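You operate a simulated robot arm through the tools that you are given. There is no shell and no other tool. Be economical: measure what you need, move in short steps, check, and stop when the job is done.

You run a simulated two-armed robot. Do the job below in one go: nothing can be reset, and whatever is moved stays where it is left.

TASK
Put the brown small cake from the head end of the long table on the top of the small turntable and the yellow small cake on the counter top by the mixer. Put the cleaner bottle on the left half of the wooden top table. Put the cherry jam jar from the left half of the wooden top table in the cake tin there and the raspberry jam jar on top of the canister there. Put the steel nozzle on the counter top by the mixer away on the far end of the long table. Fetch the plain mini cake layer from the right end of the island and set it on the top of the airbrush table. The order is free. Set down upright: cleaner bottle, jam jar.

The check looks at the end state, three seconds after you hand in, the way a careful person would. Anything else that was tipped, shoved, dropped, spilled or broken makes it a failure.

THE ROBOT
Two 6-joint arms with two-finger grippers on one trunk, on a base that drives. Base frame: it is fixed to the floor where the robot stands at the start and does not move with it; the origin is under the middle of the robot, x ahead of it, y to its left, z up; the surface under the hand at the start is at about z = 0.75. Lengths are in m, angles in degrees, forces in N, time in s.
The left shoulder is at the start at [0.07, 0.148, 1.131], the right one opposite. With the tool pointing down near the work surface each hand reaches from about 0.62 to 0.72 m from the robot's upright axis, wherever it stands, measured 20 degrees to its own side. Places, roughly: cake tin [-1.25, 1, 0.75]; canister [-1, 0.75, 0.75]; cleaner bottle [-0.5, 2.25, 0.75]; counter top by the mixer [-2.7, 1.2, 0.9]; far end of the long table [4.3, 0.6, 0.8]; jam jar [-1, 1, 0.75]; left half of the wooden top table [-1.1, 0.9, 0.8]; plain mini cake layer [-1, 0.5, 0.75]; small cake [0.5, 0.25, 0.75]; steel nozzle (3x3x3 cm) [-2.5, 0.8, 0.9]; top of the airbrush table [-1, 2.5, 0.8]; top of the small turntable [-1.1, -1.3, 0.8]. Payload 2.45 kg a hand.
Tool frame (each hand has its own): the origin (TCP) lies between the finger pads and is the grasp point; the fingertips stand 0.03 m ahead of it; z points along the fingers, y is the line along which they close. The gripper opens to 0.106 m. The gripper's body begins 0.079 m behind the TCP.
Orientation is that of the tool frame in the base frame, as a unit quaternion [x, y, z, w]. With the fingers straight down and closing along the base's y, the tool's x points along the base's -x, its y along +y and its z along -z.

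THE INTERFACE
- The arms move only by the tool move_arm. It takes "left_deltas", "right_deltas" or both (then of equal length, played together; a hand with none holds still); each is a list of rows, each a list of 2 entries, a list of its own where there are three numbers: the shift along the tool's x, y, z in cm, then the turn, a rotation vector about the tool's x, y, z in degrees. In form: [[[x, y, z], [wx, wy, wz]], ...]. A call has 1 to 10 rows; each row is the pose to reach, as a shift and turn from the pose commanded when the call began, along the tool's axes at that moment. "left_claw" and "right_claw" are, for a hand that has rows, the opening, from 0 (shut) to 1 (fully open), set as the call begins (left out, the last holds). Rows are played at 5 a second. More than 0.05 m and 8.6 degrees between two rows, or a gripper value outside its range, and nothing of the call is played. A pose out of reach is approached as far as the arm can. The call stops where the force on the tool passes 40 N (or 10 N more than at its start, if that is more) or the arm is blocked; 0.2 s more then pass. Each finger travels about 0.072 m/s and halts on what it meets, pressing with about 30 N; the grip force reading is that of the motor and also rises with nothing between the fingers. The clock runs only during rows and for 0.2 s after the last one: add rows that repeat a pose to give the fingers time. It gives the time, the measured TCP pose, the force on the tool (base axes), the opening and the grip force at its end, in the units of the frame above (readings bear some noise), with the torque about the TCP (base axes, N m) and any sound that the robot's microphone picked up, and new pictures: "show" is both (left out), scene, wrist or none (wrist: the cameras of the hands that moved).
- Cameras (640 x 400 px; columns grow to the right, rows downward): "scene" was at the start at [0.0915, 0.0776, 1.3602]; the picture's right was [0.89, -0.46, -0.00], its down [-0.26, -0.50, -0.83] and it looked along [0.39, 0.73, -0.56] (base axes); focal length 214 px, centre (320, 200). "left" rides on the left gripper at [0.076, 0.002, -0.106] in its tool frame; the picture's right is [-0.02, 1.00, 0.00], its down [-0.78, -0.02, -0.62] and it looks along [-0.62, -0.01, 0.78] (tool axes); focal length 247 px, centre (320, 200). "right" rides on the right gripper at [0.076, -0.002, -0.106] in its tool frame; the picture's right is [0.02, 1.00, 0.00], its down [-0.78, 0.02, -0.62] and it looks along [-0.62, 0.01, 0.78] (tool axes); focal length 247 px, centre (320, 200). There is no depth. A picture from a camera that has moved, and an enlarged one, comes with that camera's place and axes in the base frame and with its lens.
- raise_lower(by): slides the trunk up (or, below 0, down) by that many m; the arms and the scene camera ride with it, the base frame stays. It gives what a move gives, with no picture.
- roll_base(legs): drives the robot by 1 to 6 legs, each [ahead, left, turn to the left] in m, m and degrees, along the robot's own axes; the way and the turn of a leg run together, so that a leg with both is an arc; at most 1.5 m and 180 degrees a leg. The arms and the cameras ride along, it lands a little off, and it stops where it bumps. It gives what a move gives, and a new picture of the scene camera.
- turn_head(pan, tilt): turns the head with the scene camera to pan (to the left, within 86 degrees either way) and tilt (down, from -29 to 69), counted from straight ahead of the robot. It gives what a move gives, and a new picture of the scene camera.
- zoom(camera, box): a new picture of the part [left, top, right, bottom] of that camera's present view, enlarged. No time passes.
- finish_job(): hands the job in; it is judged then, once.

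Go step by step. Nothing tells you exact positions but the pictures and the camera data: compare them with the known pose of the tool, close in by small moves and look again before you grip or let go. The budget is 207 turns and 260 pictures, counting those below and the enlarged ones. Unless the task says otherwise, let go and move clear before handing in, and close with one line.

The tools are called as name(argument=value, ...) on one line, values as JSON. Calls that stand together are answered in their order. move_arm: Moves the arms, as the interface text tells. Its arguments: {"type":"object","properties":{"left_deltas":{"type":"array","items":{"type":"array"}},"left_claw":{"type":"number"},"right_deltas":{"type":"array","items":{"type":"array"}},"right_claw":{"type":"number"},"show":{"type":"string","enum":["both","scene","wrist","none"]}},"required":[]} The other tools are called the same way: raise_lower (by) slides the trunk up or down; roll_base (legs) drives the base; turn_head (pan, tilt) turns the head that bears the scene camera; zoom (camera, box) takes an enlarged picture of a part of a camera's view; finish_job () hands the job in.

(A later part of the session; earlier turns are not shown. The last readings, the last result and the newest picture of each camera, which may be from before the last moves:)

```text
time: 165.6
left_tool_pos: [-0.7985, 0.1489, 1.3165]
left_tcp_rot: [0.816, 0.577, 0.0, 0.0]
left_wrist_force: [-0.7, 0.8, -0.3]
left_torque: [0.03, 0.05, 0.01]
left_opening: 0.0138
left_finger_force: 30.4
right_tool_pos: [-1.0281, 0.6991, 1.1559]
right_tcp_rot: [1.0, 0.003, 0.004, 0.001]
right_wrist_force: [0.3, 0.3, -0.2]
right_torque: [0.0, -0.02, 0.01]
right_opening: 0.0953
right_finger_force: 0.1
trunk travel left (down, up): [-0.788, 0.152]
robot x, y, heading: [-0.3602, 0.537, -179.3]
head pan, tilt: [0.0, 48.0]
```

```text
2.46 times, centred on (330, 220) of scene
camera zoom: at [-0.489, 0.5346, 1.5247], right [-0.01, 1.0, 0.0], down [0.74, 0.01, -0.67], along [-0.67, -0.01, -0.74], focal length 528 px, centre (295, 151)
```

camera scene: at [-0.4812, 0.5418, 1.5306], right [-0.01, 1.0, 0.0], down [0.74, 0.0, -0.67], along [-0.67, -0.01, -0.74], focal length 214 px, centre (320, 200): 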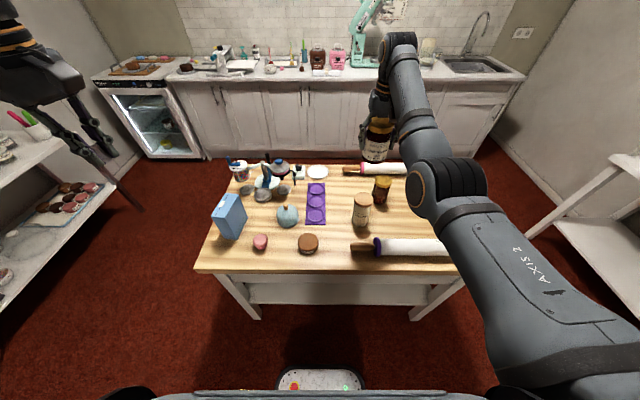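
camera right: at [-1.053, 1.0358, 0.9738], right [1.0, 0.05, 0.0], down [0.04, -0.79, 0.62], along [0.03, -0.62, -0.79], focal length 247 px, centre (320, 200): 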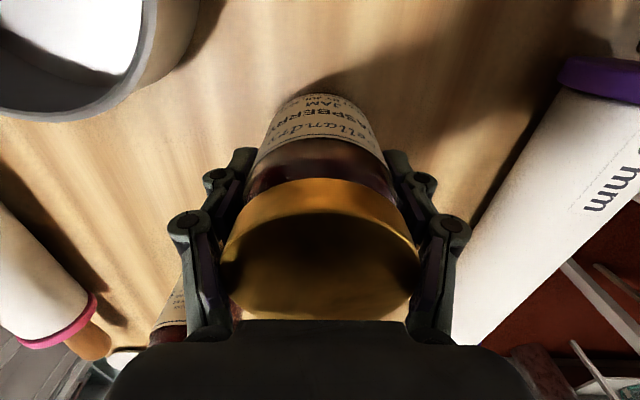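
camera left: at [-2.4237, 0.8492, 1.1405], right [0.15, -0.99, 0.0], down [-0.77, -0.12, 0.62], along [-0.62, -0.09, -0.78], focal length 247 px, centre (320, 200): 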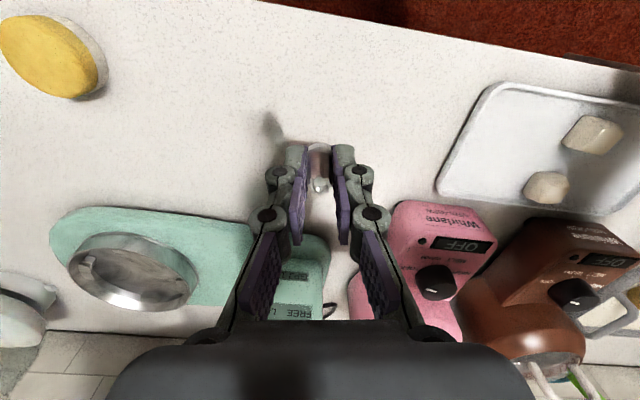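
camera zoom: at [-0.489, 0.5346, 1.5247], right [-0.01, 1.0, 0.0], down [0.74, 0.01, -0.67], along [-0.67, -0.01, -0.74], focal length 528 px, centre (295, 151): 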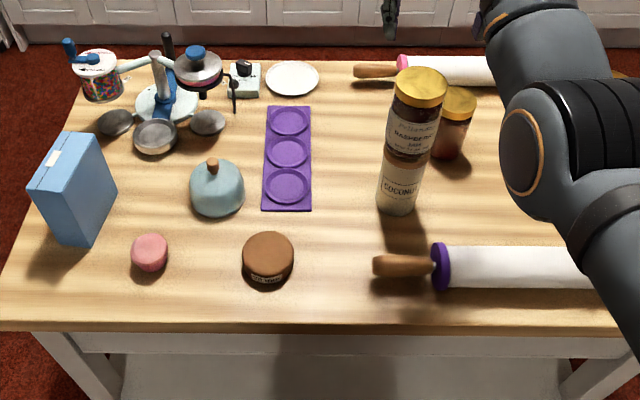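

The raspberry jar stands on the canister. I read the brown layer's label.

zoom(camera="scene", box=[250, 220, 350, 282])

```text
6.40 times, centred on (300, 251) of scene
camera zoom: at [-0.489, 0.5346, 1.5247], right [-0.01, 1.0, 0.0], down [0.74, 0.01, -0.67], along [-0.67, -0.01, -0.74], focal length 1373 px, centre (448, -126)
```

zoom: 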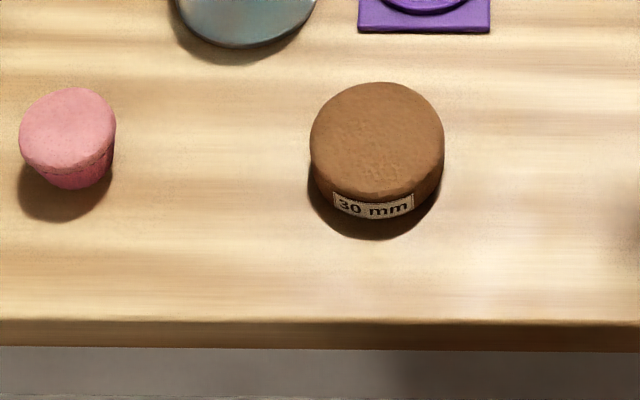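

The 30 mm layer is at about (-0.911, 0.486). I move the right hand above it.

roll_base(legs=[[-0.117, 0.213, 0]])

raise_lower(by=-0.2)

zoom(camera="right", box=[0, 0, 640, 400])

```text
time: 167.4
left_tool_pos: [-0.6782, -0.0632, 1.3169]
left_tcp_rot: [0.816, 0.578, 0.0, 0.001]
left_wrist_force: [-1.2, 0.6, 0.3]
left_torque: [0.01, 0.01, -0.01]
left_opening: 0.0137
left_finger_force: 29.9
right_tool_pos: [-0.9101, 0.4884, 1.1539]
right_tcp_rot: [1.0, 0.005, 0.004, 0.001]
right_wrist_force: [-0.2, 0.9, 0.5]
right_torque: [-0.04, 0.02, 0.0]
right_opening: 0.0956
right_finger_force: 0.1
trunk travel left (down, up): [-0.788, 0.152]
robot x, y, heading: [-0.2438, 0.3226, -179.4]
head pan, tilt: [0.0, 48.0]
camera scene: at [-0.3704, 0.3245, 1.5246], right [-0.01, 1.0, 0.0], down [0.74, 0.01, -0.67], along [-0.67, -0.01, -0.74], focal length 214 px, centre (320, 200)
```

scene: 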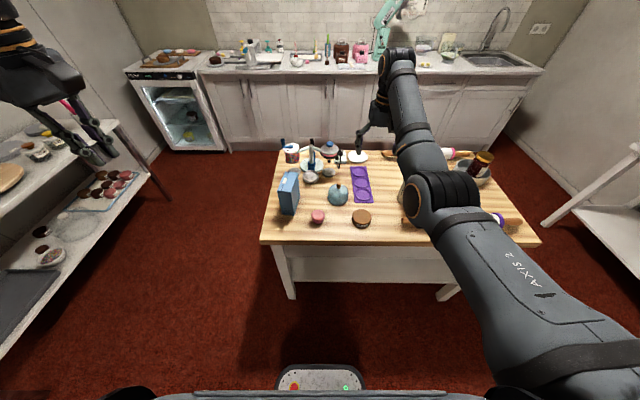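

```text
time: 169.6
left_tool_pos: [-0.6762, -0.0638, 1.1161]
left_tcp_rot: [0.816, 0.578, -0.001, 0.0]
left_wrist_force: [-0.5, -0.6, 1.3]
left_torque: [-0.02, 0.03, 0.0]
left_opening: 0.0137
left_finger_force: 29.9
right_tool_pos: [-0.9097, 0.487, 0.9555]
right_tcp_rot: [1.0, 0.004, 0.005, -0.001]
right_wrist_force: [-0.9, 0.0, 1.5]
right_torque: [-0.02, 0.01, 0.05]
right_opening: 0.0957
right_finger_force: 0.1
trunk travel left (down, up): [-0.588, 0.352]
robot x, y, heading: [-0.2431, 0.3247, -179.3]
head pan, tilt: [0.0, 48.0]
```

```text
1.00 times, centred on (320, 200) of right (not enlarged: the box is as wide or as high as the picture)
camera zoom: at [-0.8332, 0.4881, 1.0628], right [0.03, -1.0, 0.0], down [-0.79, -0.02, 0.62], along [-0.61, -0.02, -0.79], focal length 247 px, centre (320, 200)
```

zoom: 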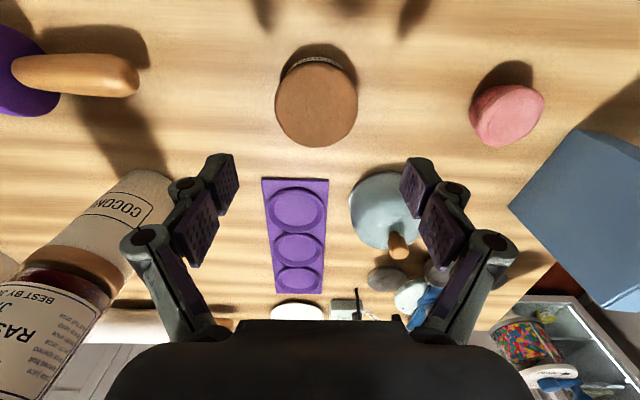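

The layer's centre is at (-0.897, 0.488). I back 1.2 cm, open fully and lower onto it.

roll_base(legs=[[-0.012, 0, 0]])

move_arm(right_deltas=[[[0, 0, 1.5], [0, 0, 0]], [[0, 0, 3], [0, 0, 0]], [[0, 0, 5], [0, 0, 0]], [[0, 0, 5], [0, 0, 0]]], right_claw=1, show="wrist")

```text
time: 170.3
left_tool_pos: [-0.6676, -0.0645, 1.1153]
left_tcp_rot: [0.816, 0.579, 0.001, 0.001]
left_wrist_force: [-0.8, 0.6, 0.7]
left_torque: [-0.01, -0.05, 0.02]
left_opening: 0.0141
left_finger_force: 30.6
right_tool_pos: [-0.9002, 0.4865, 0.9547]
right_tcp_rot: [1.0, 0.004, 0.006, 0.0]
right_wrist_force: [-0.3, -0.1, -0.4]
right_torque: [0.01, -0.03, 0.0]
right_opening: 0.0952
right_finger_force: 0.0
trunk travel left (down, up): [-0.588, 0.352]
robot x, y, heading: [-0.2261, 0.3254, -179.1]
head pan, tilt: [0.0, 48.0]
camera scene: at [-0.3598, 0.3222, 1.3244], right [-0.01, 1.0, 0.0], down [0.74, 0.01, -0.67], along [-0.67, -0.01, -0.74], focal length 214 px, centre (320, 200)
```

scene: 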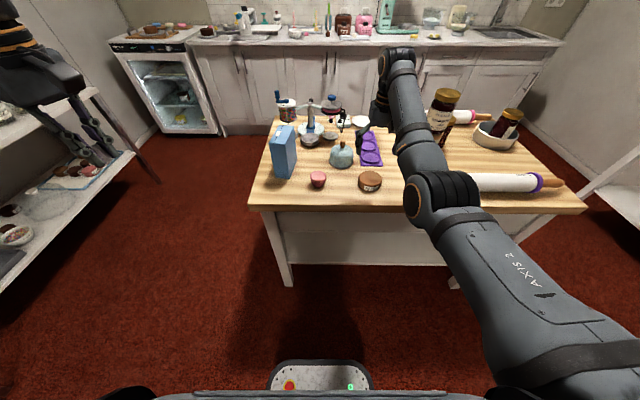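

```text
time: 171.3
left_tool_pos: [-0.6641, -0.0652, 1.1169]
left_tcp_rot: [0.816, 0.578, 0.0, 0.0]
left_wrist_force: [0.6, 0.7, -0.4]
left_torque: [-0.01, -0.02, 0.03]
left_opening: 0.0137
left_finger_force: 30.5
right_tool_pos: [-0.8974, 0.4859, 0.9066]
right_tcp_rot: [1.0, 0.003, 0.004, -0.001]
right_wrist_force: [0.2, 0.6, 0.1]
right_torque: [-0.01, 0.03, -0.04]
right_opening: 0.1059
right_finger_force: 0.2
trunk travel left (down, up): [-0.588, 0.352]
robot x, y, heading: [-0.2262, 0.3253, -179.5]
head pan, tilt: [0.0, 48.0]
camera right: at [-0.8212, 0.4872, 1.0131], right [0.03, -1.0, 0.0], down [-0.79, -0.02, 0.61], along [-0.61, -0.02, -0.79], focal length 247 px, centre (320, 200)
```

right: 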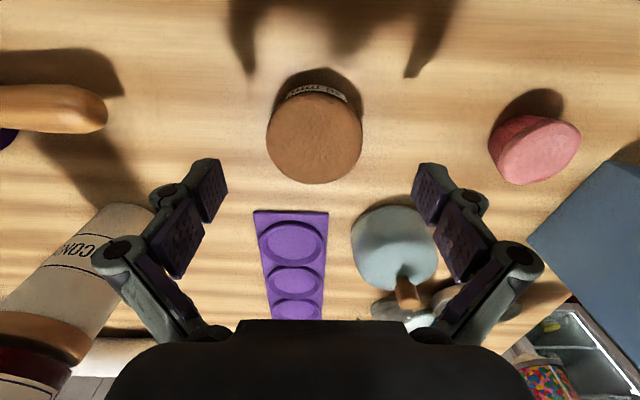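

Centred; I descend to the layer and close.

move_arm(right_deltas=[[[-0.2, 0, 2], [0, 0, 0]], [[-0.2, -0.2, 4], [0, 0, 0]], [[-0.2, -0.2, 6], [0, 0, 0]], [[-0.2, -0.2, 6.7], [0, 0, 0]], [[-0.2, -0.2, 6.7], [0, 0, 0]]], show="wrist")

move_arm(right_deltas=[[[0, 0, 0], [0, 0, 0]], [[0, 0, 0], [0, 0, 0]], [[0, 0, 0], [0, 0, 0]]], right_claw=0, show="wrist")

```text
time: 172.5
left_tool_pos: [-0.6652, -0.0646, 1.1182]
left_tcp_rot: [0.816, 0.578, 0.0, 0.001]
left_wrist_force: [-0.3, 0.6, -0.2]
left_torque: [0.0, -0.02, -0.01]
left_opening: 0.0137
left_finger_force: 30.4
right_tool_pos: [-0.8981, 0.4873, 0.8377]
right_tcp_rot: [1.0, 0.005, 0.005, -0.001]
right_wrist_force: [0.5, 0.4, -0.3]
right_torque: [0.0, -0.02, -0.04]
right_opening: 0.1063
right_finger_force: 0.0
trunk travel left (down, up): [-0.588, 0.352]
robot x, y, heading: [-0.2258, 0.3277, -179.3]
head pan, tilt: [0.0, 48.0]
camera right: at [-0.8218, 0.4898, 0.9452], right [0.03, -1.0, 0.0], down [-0.79, -0.02, 0.61], along [-0.61, -0.02, -0.79], focal length 247 px, centre (320, 200)
```

right: 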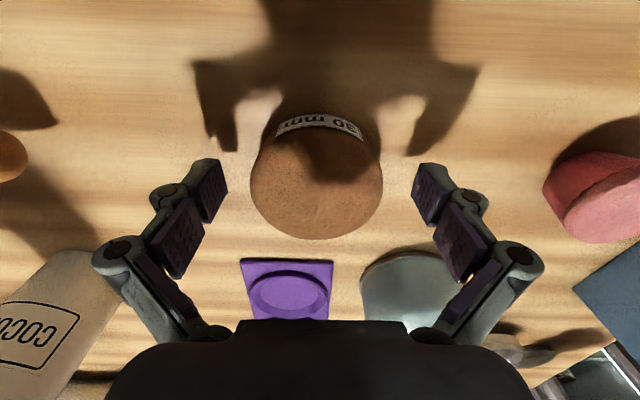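

```text
time: 173.3
left_tool_pos: [-0.6648, -0.0632, 1.116]
left_tcp_rot: [0.816, 0.578, 0.0, 0.0]
left_wrist_force: [-0.2, -0.3, 0.4]
left_torque: [0.02, 0.0, -0.02]
left_opening: 0.0136
left_finger_force: 30.3
right_tool_pos: [-0.8977, 0.4893, 0.838]
right_tcp_rot: [1.0, 0.005, 0.003, 0.0]
right_wrist_force: [-1.1, 0.8, 1.4]
right_torque: [0.02, 0.01, 0.01]
right_opening: 0.0783
right_finger_force: 30.1
trunk travel left (down, up): [-0.588, 0.352]
robot x, y, heading: [-0.2261, 0.3278, -179.0]
head pan, tilt: [0.0, 48.0]
camera right: at [-0.8219, 0.4899, 0.9457], right [0.03, -1.0, 0.0], down [-0.79, -0.02, 0.62], along [-0.62, -0.02, -0.79], focal length 247 px, centre (320, 200)
```

right: 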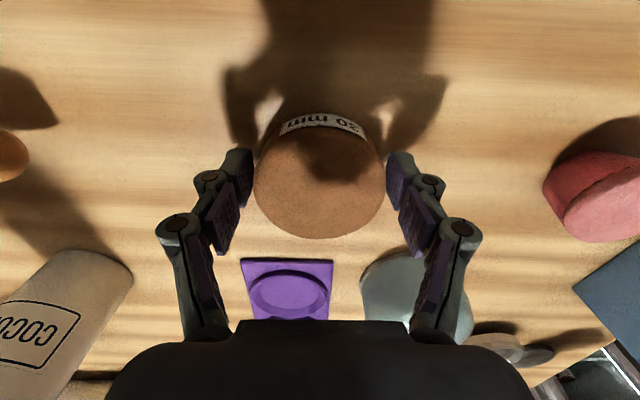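

The layer is held (7.8 cm). I lift it high and drive to the front of the airbrush table.

raise_lower(by=0.3)

roll_base(legs=[[0, 0, -71], [1.194, -0.434, 0], [0.2, 0.598, 0]])

turn_head(pan=-20, tilt=48)

```text
time: 176.3
left_tool_pos: [-0.6652, -0.0652, 1.4156]
left_tcp_rot: [0.816, 0.578, 0.0, 0.001]
left_wrist_force: [0.3, 0.2, 0.3]
left_torque: [0.0, -0.01, -0.01]
left_opening: 0.0141
left_finger_force: 29.4
right_tool_pos: [-0.8972, 0.4884, 1.1368]
right_tcp_rot: [1.0, 0.004, 0.005, 0.0]
right_wrist_force: [0.0, -0.7, 0.0]
right_torque: [0.01, -0.02, -0.01]
right_opening: 0.0784
right_finger_force: 30.2
trunk travel left (down, up): [-0.888, 0.052]
robot x, y, heading: [-0.229, 0.3246, -179.3]
head pan, tilt: [0.0, 48.0]
```

```text
time: 188.9
left_tool_pos: [-1.3644, 1.8687, 1.4165]
left_tcp_rot: [1.0, -0.001, 0.0, 0.001]
left_wrist_force: [0.2, 0.0, -0.1]
left_torque: [-0.03, 0.03, -0.02]
left_opening: 0.0137
left_finger_force: 29.8
right_tool_pos: [-0.9183, 2.2712, 1.1391]
right_tcp_rot: [0.818, -0.575, 0.003, 0.003]
right_wrist_force: [-0.1, -0.6, -0.9]
right_torque: [0.03, 0.01, 0.0]
right_opening: 0.0781
right_finger_force: 30.1
trunk travel left (down, up): [-0.888, 0.052]
robot x, y, heading: [-0.8546, 1.587, 109.7]
head pan, tilt: [0.0, 48.0]
camera scene: at [-0.8966, 1.7046, 1.6248], right [0.94, 0.34, 0.0], down [0.25, -0.7, -0.67], along [-0.23, 0.63, -0.74], focal length 214 px, centre (320, 200)
```

scene: 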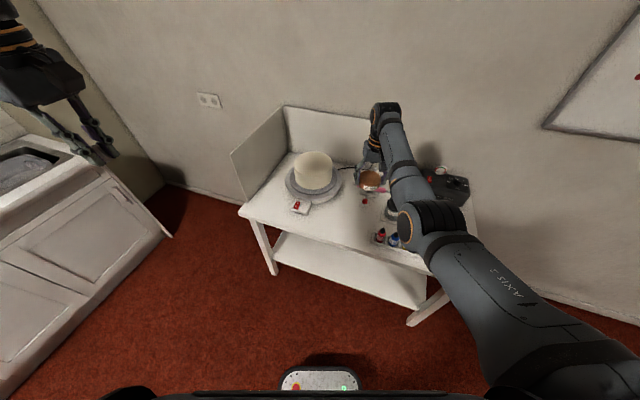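

```text
time: 189.8
left_tool_pos: [-1.366, 1.8677, 1.4164]
left_tcp_rot: [1.0, -0.002, 0.0, 0.0]
left_wrist_force: [-0.4, -0.4, -0.5]
left_torque: [-0.03, 0.03, 0.01]
left_opening: 0.0139
left_finger_force: 29.3
right_tool_pos: [-0.9213, 2.2705, 1.1378]
right_tcp_rot: [0.818, -0.576, 0.004, 0.004]
right_wrist_force: [-0.1, -0.1, -1.2]
right_torque: [0.0, -0.06, -0.02]
right_opening: 0.0776
right_finger_force: 29.7
trunk travel left (down, up): [-0.888, 0.052]
robot x, y, heading: [-0.8575, 1.5846, 109.8]
head pan, tilt: [-20.0, 48.0]
camera scene: at [-0.8722, 1.7092, 1.6247], right [1.0, 0.0, 0.0], down [0.0, -0.74, -0.67], along [0.0, 0.67, -0.74], focal length 214 px, centre (320, 200)
```

scene: 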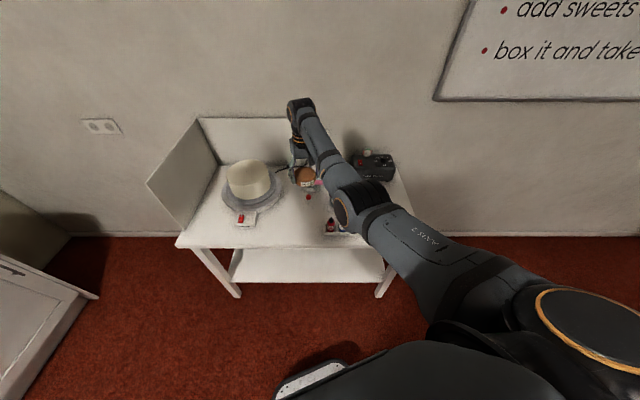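

zoom(camera="scene", box=[170, 110, 430, 270])

zoom(camera="right", box=[0, 0, 640, 400])

```text
2.46 times, centred on (300, 190) of scene
camera zoom: at [-0.8722, 1.7092, 1.6247], right [1.0, 0.0, 0.0], down [0.0, -0.74, -0.67], along [0.0, 0.67, -0.74], focal length 528 px, centre (369, 225)
```

zoom: 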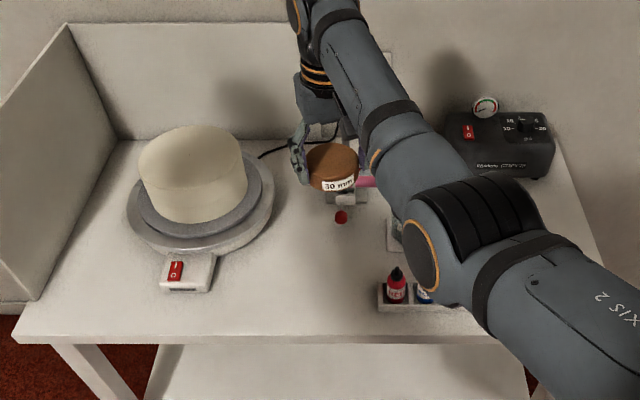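

```text
1.00 times, centred on (320, 200) of right (not enlarged: the box is as wide or as high as the picture)
camera zoom: at [-0.8929, 2.199, 1.2453], right [-0.93, -0.36, 0.0], down [-0.28, 0.74, 0.61], along [-0.22, 0.57, -0.79], focal length 247 px, centre (320, 200)
```

zoom: 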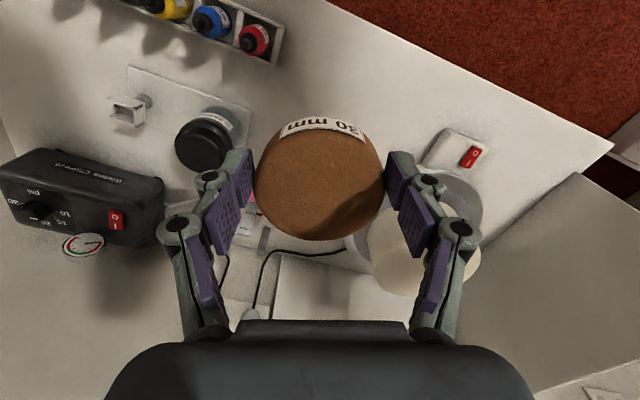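

A free spot on the airbrush table is around (-1.01, 2.32). I shift there and lower most of the way.

roll_base(legs=[[0.078, 0.068, 0]])

raise_lower(by=-0.25)

zoom(camera="right", box=[0, 0, 640, 400])

```text
time: 190.9
left_tool_pos: [-1.4498, 1.9167, 1.4191]
left_tcp_rot: [1.0, -0.001, -0.002, -0.001]
left_wrist_force: [0.2, -1.1, -0.4]
left_torque: [0.0, 0.06, -0.03]
left_opening: 0.0138
left_finger_force: 29.7
right_tool_pos: [-1.0045, 2.3189, 1.14]
right_tcp_rot: [0.817, -0.576, 0.001, 0.003]
right_wrist_force: [0.5, -0.1, -0.7]
right_torque: [0.05, 0.06, 0.01]
right_opening: 0.0776
right_finger_force: 29.9
trunk travel left (down, up): [-0.888, 0.052]
robot x, y, heading: [-0.9478, 1.634, 109.4]
head pan, tilt: [-20.0, 48.0]
camera scene: at [-0.9548, 1.7565, 1.6252], right [1.0, 0.0, 0.0], down [-0.01, -0.74, -0.67], along [0.0, 0.67, -0.74], focal length 214 px, centre (320, 200)
```

scene: 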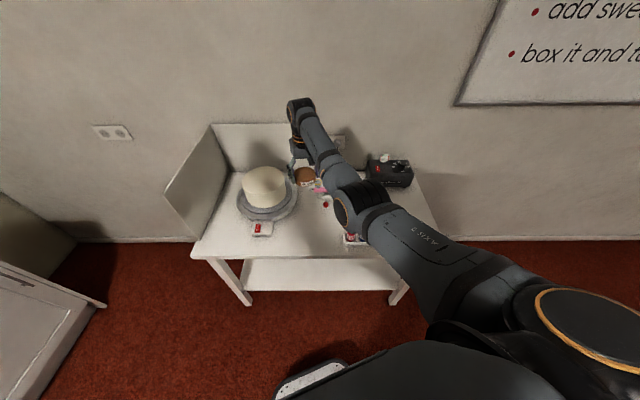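

```text
time: 193.5
left_tool_pos: [-1.4552, 1.9202, 1.1666]
left_tcp_rot: [1.0, -0.002, 0.0, 0.0]
left_wrist_force: [0.0, 0.3, -1.4]
left_torque: [-0.04, 0.0, 0.0]
left_opening: 0.0139
left_finger_force: 29.3
right_tool_pos: [-1.0095, 2.3199, 0.8881]
right_tcp_rot: [0.817, -0.576, 0.004, 0.002]
right_wrist_force: [0.5, 0.1, 0.3]
right_torque: [0.01, -0.01, 0.03]
right_opening: 0.0779
right_finger_force: 30.6
trunk travel left (down, up): [-0.638, 0.302]
robot x, y, heading: [-0.9446, 1.6356, 109.8]
head pan, tilt: [-20.0, 48.0]
```

```text
1.00 times, centred on (320, 200) of right (not enlarged: the box is as wide or as high as the picture)
camera zoom: at [-0.9816, 2.2501, 0.9954], right [-0.93, -0.36, 0.0], down [-0.28, 0.74, 0.61], along [-0.22, 0.57, -0.79], focal length 247 px, centre (320, 200)
```

zoom: 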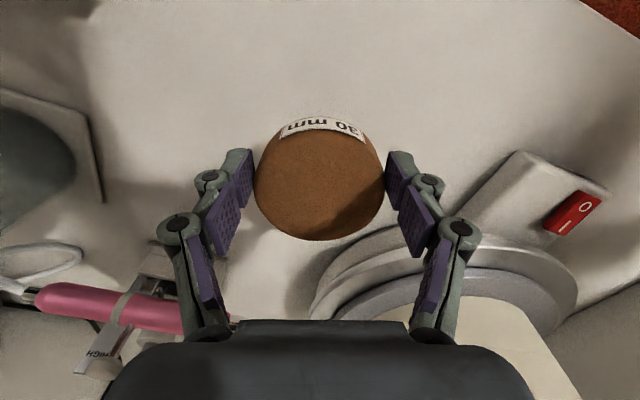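

The spot below is clear. I lower the rest slowly.

raise_lower(by=-0.04)

move_arm(right_deltas=[[[0, 0, 0.4], [0, 0, 0]], [[0, 0, 0.8], [0, 0, 0]], [[0, 0, 1.2], [0, 0, 0]]], show="wrist")

```text
time: 194.3
left_tool_pos: [-1.4546, 1.9195, 1.1276]
left_tcp_rot: [1.0, -0.002, -0.002, 0.0]
left_wrist_force: [0.3, -0.1, 0.0]
left_torque: [0.04, 0.02, 0.01]
left_opening: 0.014
left_finger_force: 30.4
right_tool_pos: [-1.0091, 2.3221, 0.8485]
right_tcp_rot: [0.817, -0.576, 0.003, 0.002]
right_wrist_force: [0.0, -0.2, 0.5]
right_torque: [0.01, -0.01, -0.03]
right_opening: 0.0776
right_finger_force: 30.1
trunk travel left (down, up): [-0.598, 0.342]
robot x, y, heading: [-0.9411, 1.6327, 109.8]
head pan, tilt: [-20.0, 48.0]
```

```text
time: 195.1
left_tool_pos: [-1.4547, 1.9189, 1.1267]
left_tcp_rot: [1.0, -0.002, 0.0, -0.001]
left_wrist_force: [-0.5, 0.8, 0.5]
left_torque: [0.01, 0.0, 0.01]
left_opening: 0.0136
left_finger_force: 30.2
right_tool_pos: [-1.0084, 2.3208, 0.8382]
right_tcp_rot: [0.817, -0.577, 0.001, 0.0]
right_wrist_force: [0.4, 1.4, 8.9]
right_torque: [-0.08, -0.04, 0.02]
right_opening: 0.0777
right_finger_force: 30.2
trunk travel left (down, up): [-0.598, 0.342]
robot x, y, heading: [-0.9437, 1.6342, 109.7]
head pan, tilt: [-20.0, 48.0]
camera right: at [-0.9811, 2.2496, 0.9456], right [-0.93, -0.36, 0.0], down [-0.28, 0.73, 0.62], along [-0.22, 0.58, -0.79], focal length 247 px, centre (320, 200)
```

right: 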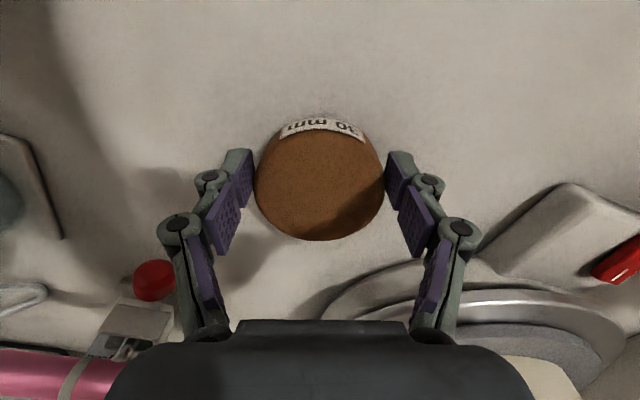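

The layer rests on the table. I open and rise.

move_arm(right_deltas=[[[0, 0, -0.1], [0, 0, 0]], [[0, 0, -0.1], [0, 0, 0]], [[0, 0, -0.1], [0, 0, 0]]], right_claw=1, show="none")

raise_lower(by=0.25)

zoom(camera="right", box=[0, 0, 640, 400])

```text
time: 195.9
left_tool_pos: [-1.4562, 1.9213, 1.1269]
left_tcp_rot: [1.0, -0.002, -0.001, -0.001]
left_wrist_force: [-1.0, 0.9, 0.3]
left_torque: [0.02, 0.0, 0.03]
left_opening: 0.0137
left_finger_force: 29.9
right_tool_pos: [-1.0076, 2.3219, 0.8373]
right_tcp_rot: [0.817, -0.576, 0.004, 0.002]
right_wrist_force: [0.7, -0.5, -0.7]
right_torque: [0.01, -0.01, 0.02]
right_opening: 0.1061
right_finger_force: 0.0
trunk travel left (down, up): [-0.598, 0.342]
robot x, y, heading: [-0.9438, 1.6404, 109.6]
head pan, tilt: [-20.0, 48.0]
```

```text
time: 198.5
left_tool_pos: [-1.4553, 1.919, 1.3765]
left_tcp_rot: [1.0, -0.002, -0.001, 0.0]
left_wrist_force: [0.4, -0.8, -0.5]
left_torque: [0.01, 0.01, -0.02]
left_opening: 0.0138
left_finger_force: 30.3
right_tool_pos: [-1.0086, 2.3215, 1.0873]
right_tcp_rot: [0.817, -0.576, 0.004, 0.003]
right_wrist_force: [0.4, 0.2, -0.1]
right_torque: [-0.03, -0.03, 0.03]
right_opening: 0.1058
right_finger_force: 0.1
trunk travel left (down, up): [-0.848, 0.092]
robot x, y, heading: [-0.9457, 1.6382, 109.8]
head pan, tilt: [-20.0, 48.0]
```

```text
1.00 times, centred on (320, 200) of right (not enlarged: the box is as wide or as high as the picture)
camera zoom: at [-0.9814, 2.2503, 1.1946], right [-0.93, -0.36, 0.0], down [-0.28, 0.74, 0.61], along [-0.22, 0.57, -0.79], focal length 247 px, centre (320, 200)
```

zoom: 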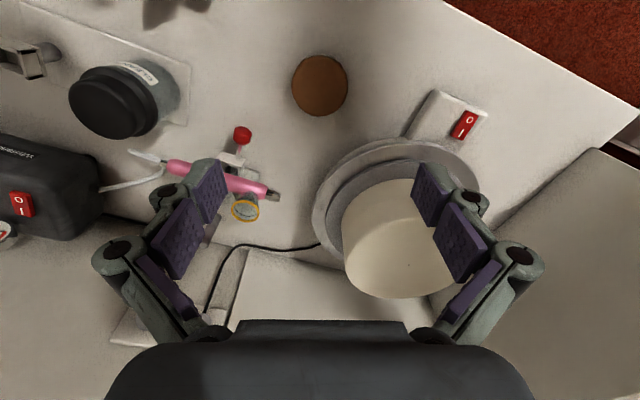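

The layer is on the airbrush table. I look closer at the black-capped vessel, probably the cleaner.

zoom(camera="right", box=[0, 0, 320, 200])

turn_head(pan=-45, tilt=45)

```text
2.00 times, centred on (160, 100) of right
camera zoom: at [-0.9814, 2.2503, 1.1946], right [-0.93, -0.36, 0.0], down [-0.28, 0.74, 0.61], along [-0.22, 0.57, -0.79], focal length 494 px, centre (640, 400)
```

zoom: 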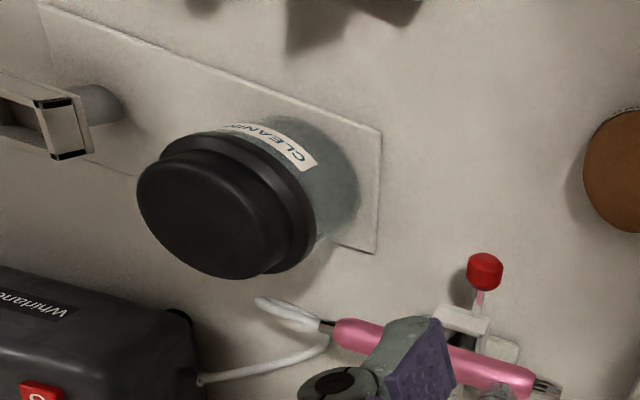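

```text
time: 199.4
left_tool_pos: [-1.4559, 1.9203, 1.376]
left_tcp_rot: [1.0, -0.002, -0.001, -0.001]
left_wrist_force: [-0.8, 1.3, 0.3]
left_torque: [-0.01, -0.01, -0.04]
left_opening: 0.0138
left_finger_force: 29.9
right_tool_pos: [-1.0077, 2.3219, 1.0877]
right_tcp_rot: [0.817, -0.577, 0.004, 0.003]
right_wrist_force: [0.3, 0.1, -0.7]
right_torque: [-0.01, -0.02, -0.02]
right_opening: 0.1061
right_finger_force: 0.1
trunk travel left (down, up): [-0.848, 0.092]
robot x, y, heading: [-0.9478, 1.6402, 109.9]
head pan, tilt: [-45.0, 45.0]
camera scene: at [-0.9272, 1.7549, 1.589], right [0.91, -0.43, 0.0], down [-0.3, -0.64, -0.71], along [0.3, 0.64, -0.71], focal length 214 px, centre (320, 200)
```

scene: 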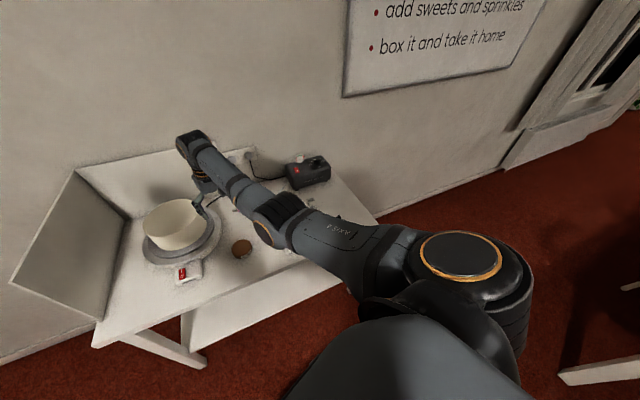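

That pot reads "CLEANING" – a cleaning pot, not necessarily the bottle; the dropper row's last bottle at around (-0.5, 2.25) fits "cleaner bottle". I move to view the row.

roll_base(legs=[[-0.18, -0.413, 0]])

zoom(camera="right", box=[0, 0, 640, 400])

```text
time: 202.2
left_tool_pos: [-1.002, 1.8899, 1.3758]
left_tcp_rot: [1.0, -0.002, 0.001, 0.001]
left_wrist_force: [-0.2, 0.0, -0.6]
left_torque: [0.0, -0.01, 0.0]
left_opening: 0.0142
left_finger_force: 30.0
right_tool_pos: [-0.5556, 2.2917, 1.0866]
right_tcp_rot: [0.818, -0.575, 0.004, 0.002]
right_wrist_force: [-0.4, -0.9, -0.5]
right_torque: [0.0, -0.03, 0.06]
right_opening: 0.106
right_finger_force: 0.0
trunk travel left (down, up): [-0.848, 0.092]
robot x, y, heading: [-0.4894, 1.6031, 109.7]
head pan, tilt: [-45.0, 45.0]
camera scene: at [-0.474, 1.7252, 1.5889], right [0.91, -0.42, 0.0], down [-0.3, -0.64, -0.71], along [0.3, 0.64, -0.71], focal length 214 px, centre (320, 200)
```

scene: 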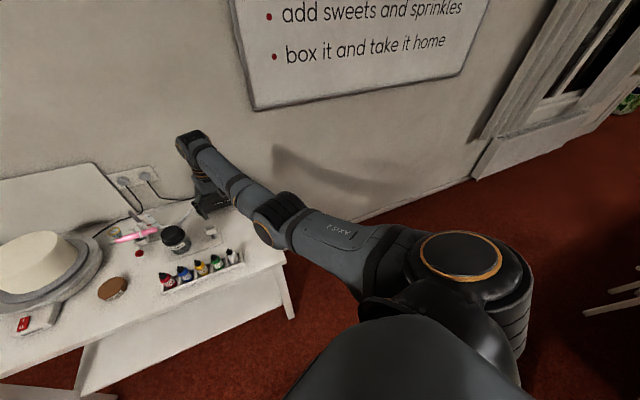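

```text
1.00 times, centred on (320, 200) of right (not enlarged: the box is as wide or as high as the picture)
camera zoom: at [-0.5286, 2.2204, 1.1945], right [-0.93, -0.36, 0.0], down [-0.28, 0.74, 0.61], along [-0.22, 0.57, -0.79], focal length 247 px, centre (320, 200)
```

zoom: 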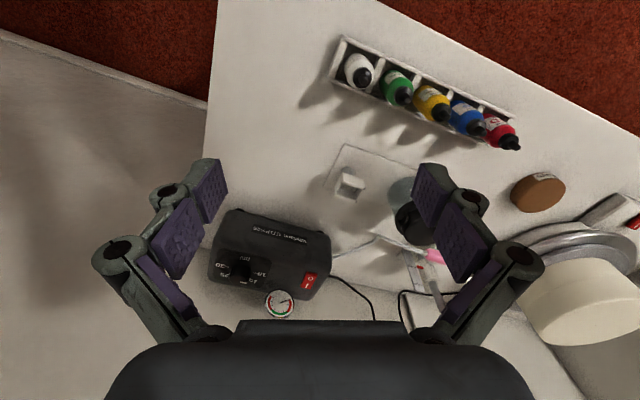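

zoom(camera="scene", box=[150, 215, 270, 300])

zoom(camera="right", box=[310, 20, 550, 170])

```text
4.71 times, centred on (210, 258) of scene
camera zoom: at [-0.474, 1.7252, 1.5889], right [0.91, -0.42, 0.0], down [-0.3, -0.64, -0.71], along [0.3, 0.64, -0.71], focal length 1009 px, centre (838, -71)
```

zoom: 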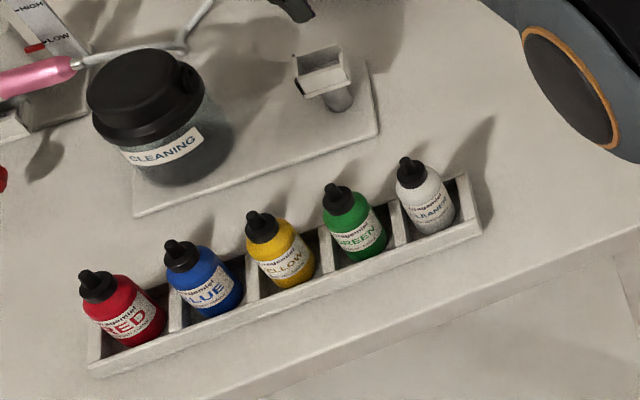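

```text
2.67 times, centred on (430, 95) of right
camera zoom: at [-0.5286, 2.2204, 1.1945], right [-0.93, -0.36, 0.0], down [-0.28, 0.74, 0.61], along [-0.22, 0.57, -0.79], focal length 659 px, centre (27, 480)
```

zoom: 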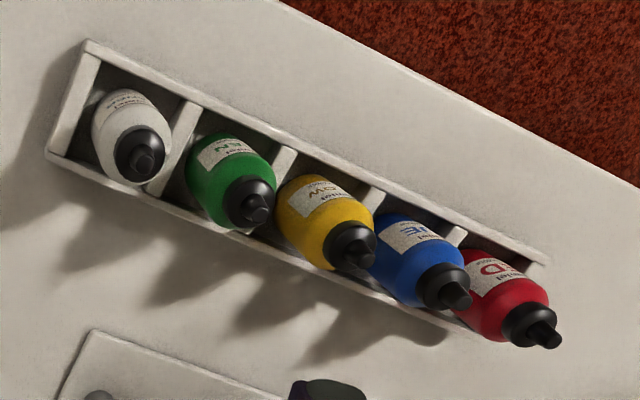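

The last bottle is labelled CLEANER, at about (-0.602, 2.266), cap top z≈0.87. I rotate the hand so that the fingers close across the tray, above it.

move_arm(right_deltas=[[[0.1, 0.6, 0], [0, 0, -8]], [[0.2, 1.2, 0], [0, 0, -16]], [[0.3, 1.8, 0], [0, 0, -24]], [[0.4, 2.4, 0], [0, 0, -32]], [[0.5, 3, 0], [0, 0, -40]], [[0.6, 3.6, 0], [0, 0, -48]], [[0.7, 4.2, 0], [0, 0, -56]], [[0.7, 4.8, 0], [0, 0, -64]], [[0.7, 5.1, 0], [0, 0, -69]]], show="wrist")

```text
time: 204.2
left_tool_pos: [-1.0006, 1.8891, 1.3765]
left_tcp_rot: [1.0, -0.002, 0.0, 0.0]
left_wrist_force: [0.3, 0.5, 0.1]
left_torque: [-0.01, -0.02, 0.0]
left_opening: 0.0138
left_finger_force: 29.8
right_tool_pos: [-0.6002, 2.2685, 1.0878]
right_tcp_rot: [1.0, -0.01, 0.002, 0.004]
right_wrist_force: [0.3, 0.1, 0.8]
right_torque: [0.01, 0.01, -0.03]
right_opening: 0.106
right_finger_force: 0.1
trunk travel left (down, up): [-0.848, 0.092]
robot x, y, heading: [-0.4909, 1.6042, 109.7]
head pan, tilt: [-45.0, 45.0]
camera right: at [-0.5236, 2.268, 1.1952], right [0.0, -1.0, 0.01], down [-0.79, 0.0, 0.62], along [-0.62, -0.01, -0.79], focal length 247 px, centre (320, 200)
```

right: 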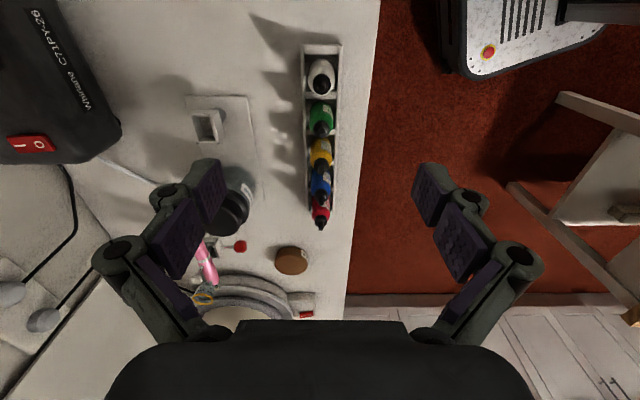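

Nicely aligned. I lower to about 0.95 and check.

raise_lower(by=-0.14)

zoom(camera="right", box=[160, 0, 480, 200])

```text
time: 205.8
left_tool_pos: [-1.0012, 1.889, 1.2364]
left_tcp_rot: [1.0, -0.002, -0.002, 0.001]
left_wrist_force: [-0.5, -0.1, 0.8]
left_torque: [0.02, 0.02, 0.0]
left_opening: 0.0139
left_finger_force: 30.6
right_tool_pos: [-0.5993, 2.2693, 0.9477]
right_tcp_rot: [1.0, -0.011, 0.002, 0.003]
right_wrist_force: [0.3, 1.0, 0.4]
right_torque: [-0.02, 0.0, -0.01]
right_opening: 0.1061
right_finger_force: 0.1
trunk travel left (down, up): [-0.708, 0.232]
robot x, y, heading: [-0.4914, 1.6062, 109.8]
head pan, tilt: [-45.0, 45.0]
```

```text
2.00 times, centred on (320, 100) of right
camera zoom: at [-0.5232, 2.2678, 1.0553], right [0.0, -1.0, 0.01], down [-0.79, 0.01, 0.62], along [-0.62, -0.01, -0.79], focal length 494 px, centre (320, 400)
```

zoom: 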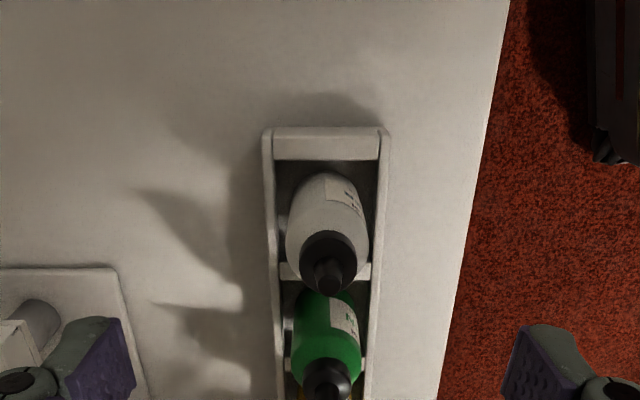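

Small correction, then down to z≈0.858 so the tips stay above the tray wall.

move_arm(right_deltas=[[[0.4, 0.6, 2], [0, 0, 0]], [[0.4, 0.6, 4], [0, 0, 0]], [[0.4, 0.6, 6], [0, 0, 0]], [[0.4, 0.6, 8], [0, 0, 0]], [[0.4, 0.6, 8.8], [0, 0, 0]]], right_claw=0.65, show="wrist")

```text
time: 207.0
left_tool_pos: [-1.0009, 1.889, 1.2364]
left_tcp_rot: [1.0, -0.001, -0.001, 0.0]
left_wrist_force: [0.5, 0.4, 0.4]
left_torque: [0.03, 0.0, -0.01]
left_opening: 0.0139
left_finger_force: 29.5
right_tool_pos: [-0.5948, 2.2632, 0.8584]
right_tcp_rot: [1.0, -0.011, 0.002, 0.004]
right_wrist_force: [0.2, -0.1, -0.6]
right_torque: [-0.01, 0.0, 0.01]
right_opening: 0.0689
right_finger_force: 0.0
trunk travel left (down, up): [-0.708, 0.232]
robot x, y, heading: [-0.4924, 1.607, 110.0]
head pan, tilt: [-45.0, 45.0]
camera right: at [-0.5184, 2.2618, 0.9659], right [0.0, -1.0, 0.01], down [-0.79, 0.01, 0.62], along [-0.62, -0.01, -0.79], focal length 247 px, centre (320, 200)
```

right: 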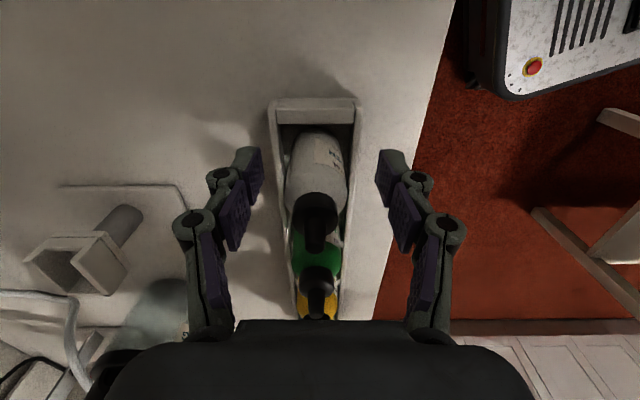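

The bottle stands between the fingers. I close.

move_arm(right_deltas=[[[0.2, 0, 0], [0, 0, 0]], [[0.2, 0, 0], [0, 0, 0]], [[0.2, 0, 0], [0, 0, 0]], [[0.2, 0, 0], [0, 0, 0]]], right_claw=0, show="wrist")

```text
time: 208.0
left_tool_pos: [-1.0003, 1.8893, 1.2371]
left_tcp_rot: [1.0, -0.001, -0.001, 0.0]
left_wrist_force: [-0.3, 0.0, 0.9]
left_torque: [0.0, 0.0, -0.02]
left_opening: 0.0138
left_finger_force: 29.6
right_tool_pos: [-0.5934, 2.2624, 0.8609]
right_tcp_rot: [1.0, -0.012, 0.001, 0.004]
right_wrist_force: [0.0, 0.9, 3.1]
right_torque: [0.02, 0.03, 0.0]
right_opening: 0.032
right_finger_force: 30.5
trunk travel left (down, up): [-0.708, 0.232]
robot x, y, heading: [-0.4875, 1.6039, 109.8]
head pan, tilt: [-45.0, 45.0]
camera right: at [-0.5163, 2.2616, 0.9669], right [0.0, -1.0, 0.01], down [-0.79, 0.01, 0.62], along [-0.62, 0.0, -0.79], focal length 247 px, centre (320, 200)
```

right: 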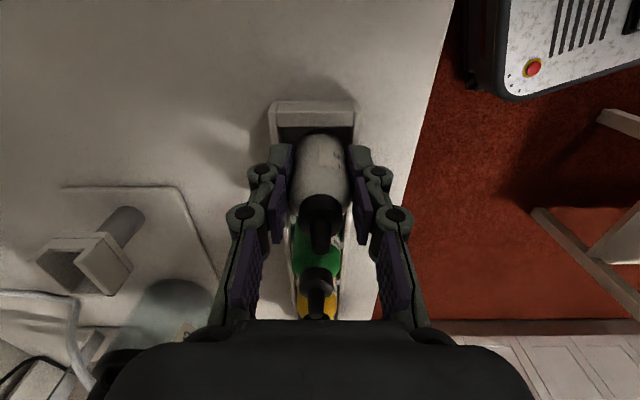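

Gripped at 3.2 cm. I lift straight up and check.

move_arm(right_deltas=[[[0, 0, -1], [0, 0, 0]], [[0, 0, -3], [0, 0, 0]], [[0, 0, -6], [0, 0, 0]], [[0, 0, -9], [0, 0, 0]]], show="wrist")

```text
time: 209.0
left_tool_pos: [-0.999, 1.8888, 1.2364]
left_tcp_rot: [1.0, -0.001, 0.0, 0.0]
left_wrist_force: [0.2, -0.1, -0.5]
left_torque: [0.01, 0.01, -0.01]
left_opening: 0.0141
left_finger_force: 30.4
right_tool_pos: [-0.5943, 2.2617, 0.9486]
right_tcp_rot: [1.0, -0.011, 0.002, 0.003]
right_wrist_force: [0.1, -0.2, 0.1]
right_torque: [0.02, 0.04, 0.0]
right_opening: 0.0318
right_finger_force: 29.8
trunk travel left (down, up): [-0.708, 0.232]
robot x, y, heading: [-0.4908, 1.6044, 109.7]
head pan, tilt: [-45.0, 45.0]
camera right: at [-0.5172, 2.261, 1.0573], right [0.0, -1.0, 0.01], down [-0.79, 0.01, 0.62], along [-0.62, -0.01, -0.79], focal length 247 px, centre (320, 200)
```

right: 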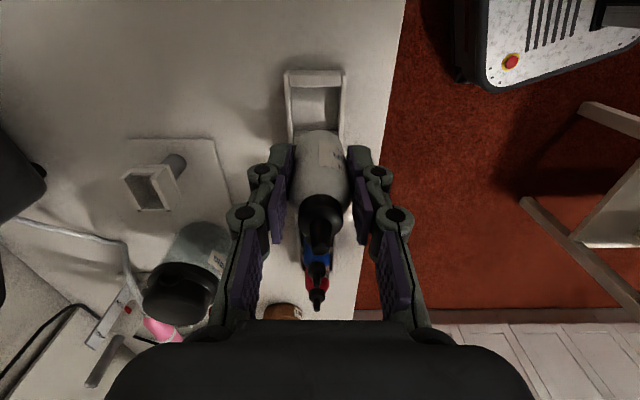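

The cleaner bottle is held. I raise, turn around to face the wooden table's north end, and aim at the spot where the cherry jar stood.

raise_lower(by=0.2)

turn_head(pan=0, tilt=50)

roll_base(legs=[[0, 0, -99], [0, 0, -98.7], [-0.14, -0.392, 0]])

zoom(camera="right", box=[0, 0, 640, 400])

```text
time: 211.2
left_tool_pos: [-1.0008, 1.8892, 1.437]
left_tcp_rot: [1.0, -0.001, -0.001, 0.0]
left_wrist_force: [-0.1, 0.1, 0.0]
left_torque: [-0.03, 0.0, 0.0]
left_opening: 0.0138
left_finger_force: 29.9
right_tool_pos: [-0.5934, 2.2618, 1.1496]
right_tcp_rot: [1.0, -0.011, 0.001, 0.004]
right_wrist_force: [-0.4, 0.8, -0.7]
right_torque: [-0.01, -0.01, 0.01]
right_opening: 0.032
right_finger_force: 30.1
trunk travel left (down, up): [-0.908, 0.032]
robot x, y, heading: [-0.4935, 1.6058, 109.9]
head pan, tilt: [-45.0, 45.0]
```

```text
time: 212.3
left_tool_pos: [-1.0006, 1.8897, 1.4372]
left_tcp_rot: [1.0, -0.002, -0.001, 0.0]
left_wrist_force: [0.4, 0.1, 0.9]
left_torque: [0.04, 0.0, -0.01]
left_opening: 0.0137
left_finger_force: 29.6
right_tool_pos: [-0.5936, 2.2626, 1.1487]
right_tcp_rot: [1.0, -0.011, 0.002, 0.005]
right_wrist_force: [-0.2, -0.5, 0.2]
right_torque: [0.03, 0.0, 0.04]
right_opening: 0.0318
right_finger_force: 30.0
trunk travel left (down, up): [-0.908, 0.032]
robot x, y, heading: [-0.4872, 1.6059, 109.7]
head pan, tilt: [0.0, 50.0]
camera scene: at [-0.5324, 1.7238, 1.6421], right [0.94, 0.34, 0.0], down [0.26, -0.72, -0.64], along [-0.22, 0.6, -0.77], focal length 214 px, centre (320, 200)
```

scene: 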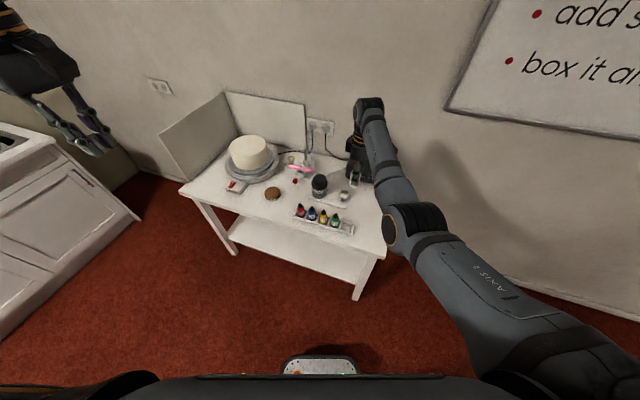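

```text
time: 223.2
left_tool_pos: [-0.4767, 1.3016, 1.4357]
left_tcp_rot: [0.137, 0.991, 0.0, 0.0]
left_wrist_force: [0.6, -0.7, 0.0]
left_torque: [0.01, 0.01, 0.02]
left_opening: 0.0137
left_finger_force: 29.9
right_tool_pos: [-0.9703, 1.0548, 1.1498]
right_tcp_rot: [0.148, 0.989, 0.005, -0.002]
right_wrist_force: [0.9, -0.7, -0.1]
right_torque: [-0.01, 0.06, -0.03]
right_opening: 0.032
right_finger_force: 30.1
trunk travel left (down, up): [-0.908, 0.032]
robot x, y, heading: [-0.8936, 1.7143, -86.1]
head pan, tilt: [0.0, 50.0]
camera scene: at [-0.8829, 1.586, 1.6419], right [-1.0, -0.07, 0.0], down [-0.06, 0.76, -0.64], along [0.05, -0.64, -0.77], focal length 214 px, centre (320, 200)
```

scene: 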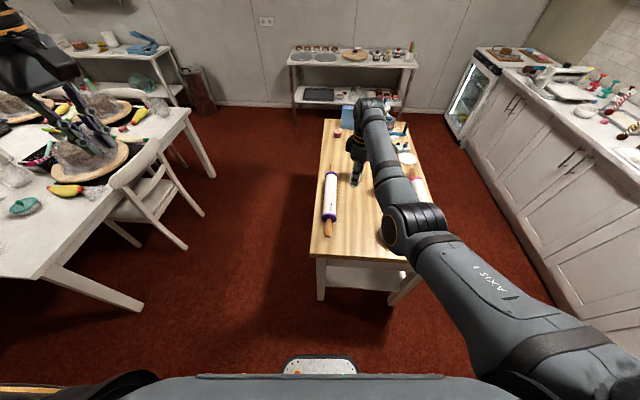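

```text
1.00 times, centred on (320, 200) of right (not enlarged: the box is as wide or as high as the picture)
camera zoom: at [-1.043, 1.0728, 1.2567], right [0.27, 0.96, 0.01], down [0.76, -0.22, 0.62], along [0.6, -0.16, -0.79], focal length 247 px, centre (320, 200)
```

zoom: 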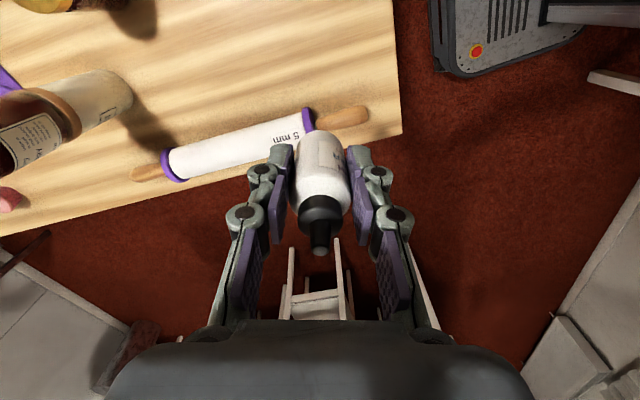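

Below is free tabletop between the tin and the rolling pin. I shift 2 cm away from the pin and lower.

roll_base(legs=[[0, -0.018, 0]])

raise_lower(by=-0.25)

zoom(camera="right", box=[0, 0, 640, 400])

```text
time: 224.0
left_tool_pos: [-0.4921, 1.302, 1.436]
left_tcp_rot: [0.139, 0.99, -0.001, -0.001]
left_wrist_force: [0.0, 0.3, 0.1]
left_torque: [-0.02, 0.08, 0.02]
left_opening: 0.014
left_finger_force: 30.0
right_tool_pos: [-0.9848, 1.0541, 1.1503]
right_tcp_rot: [0.147, 0.989, 0.005, -0.003]
right_wrist_force: [1.2, 0.2, -0.3]
right_torque: [0.0, 0.05, -0.01]
right_opening: 0.0318
right_finger_force: 30.5
trunk travel left (down, up): [-0.908, 0.032]
robot x, y, heading: [-0.9136, 1.7094, -85.9]
head pan, tilt: [0.0, 50.0]
camera scene: at [-0.8976, 1.5859, 1.642], right [-1.0, -0.07, 0.0], down [-0.06, 0.76, -0.64], along [0.04, -0.64, -0.77], focal length 214 px, centre (320, 200)
```

scene: 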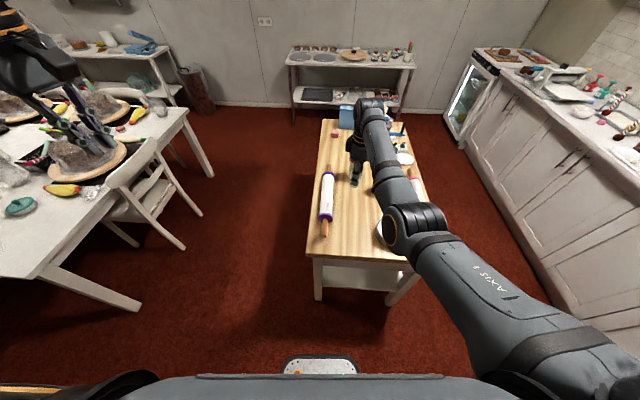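

```text
time: 226.5
left_tool_pos: [-0.4978, 1.3017, 1.1858]
left_tcp_rot: [0.138, 0.99, 0.0, 0.001]
left_wrist_force: [-0.7, 0.0, -0.2]
left_torque: [0.0, -0.01, 0.04]
left_opening: 0.0139
left_finger_force: 29.6
right_tool_pos: [-0.9885, 1.0537, 0.8997]
right_tcp_rot: [0.148, 0.989, 0.004, -0.001]
right_wrist_force: [-0.1, -0.1, -0.7]
right_torque: [-0.01, -0.02, 0.0]
right_opening: 0.0319
right_finger_force: 30.1
trunk travel left (down, up): [-0.658, 0.282]
robot x, y, heading: [-0.9121, 1.7146, -86.0]
head pan, tilt: [0.0, 50.0]
```

```text
1.00 times, centred on (320, 200) of right (not enlarged: the box is as wide or as high as the picture)
camera zoom: at [-1.0624, 1.0722, 1.0069], right [0.27, 0.96, 0.01], down [0.75, -0.22, 0.62], along [0.6, -0.16, -0.78], focal length 247 px, centre (320, 200)
```

zoom: 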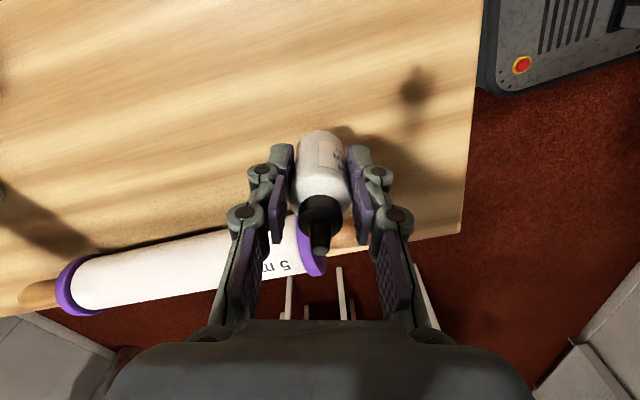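

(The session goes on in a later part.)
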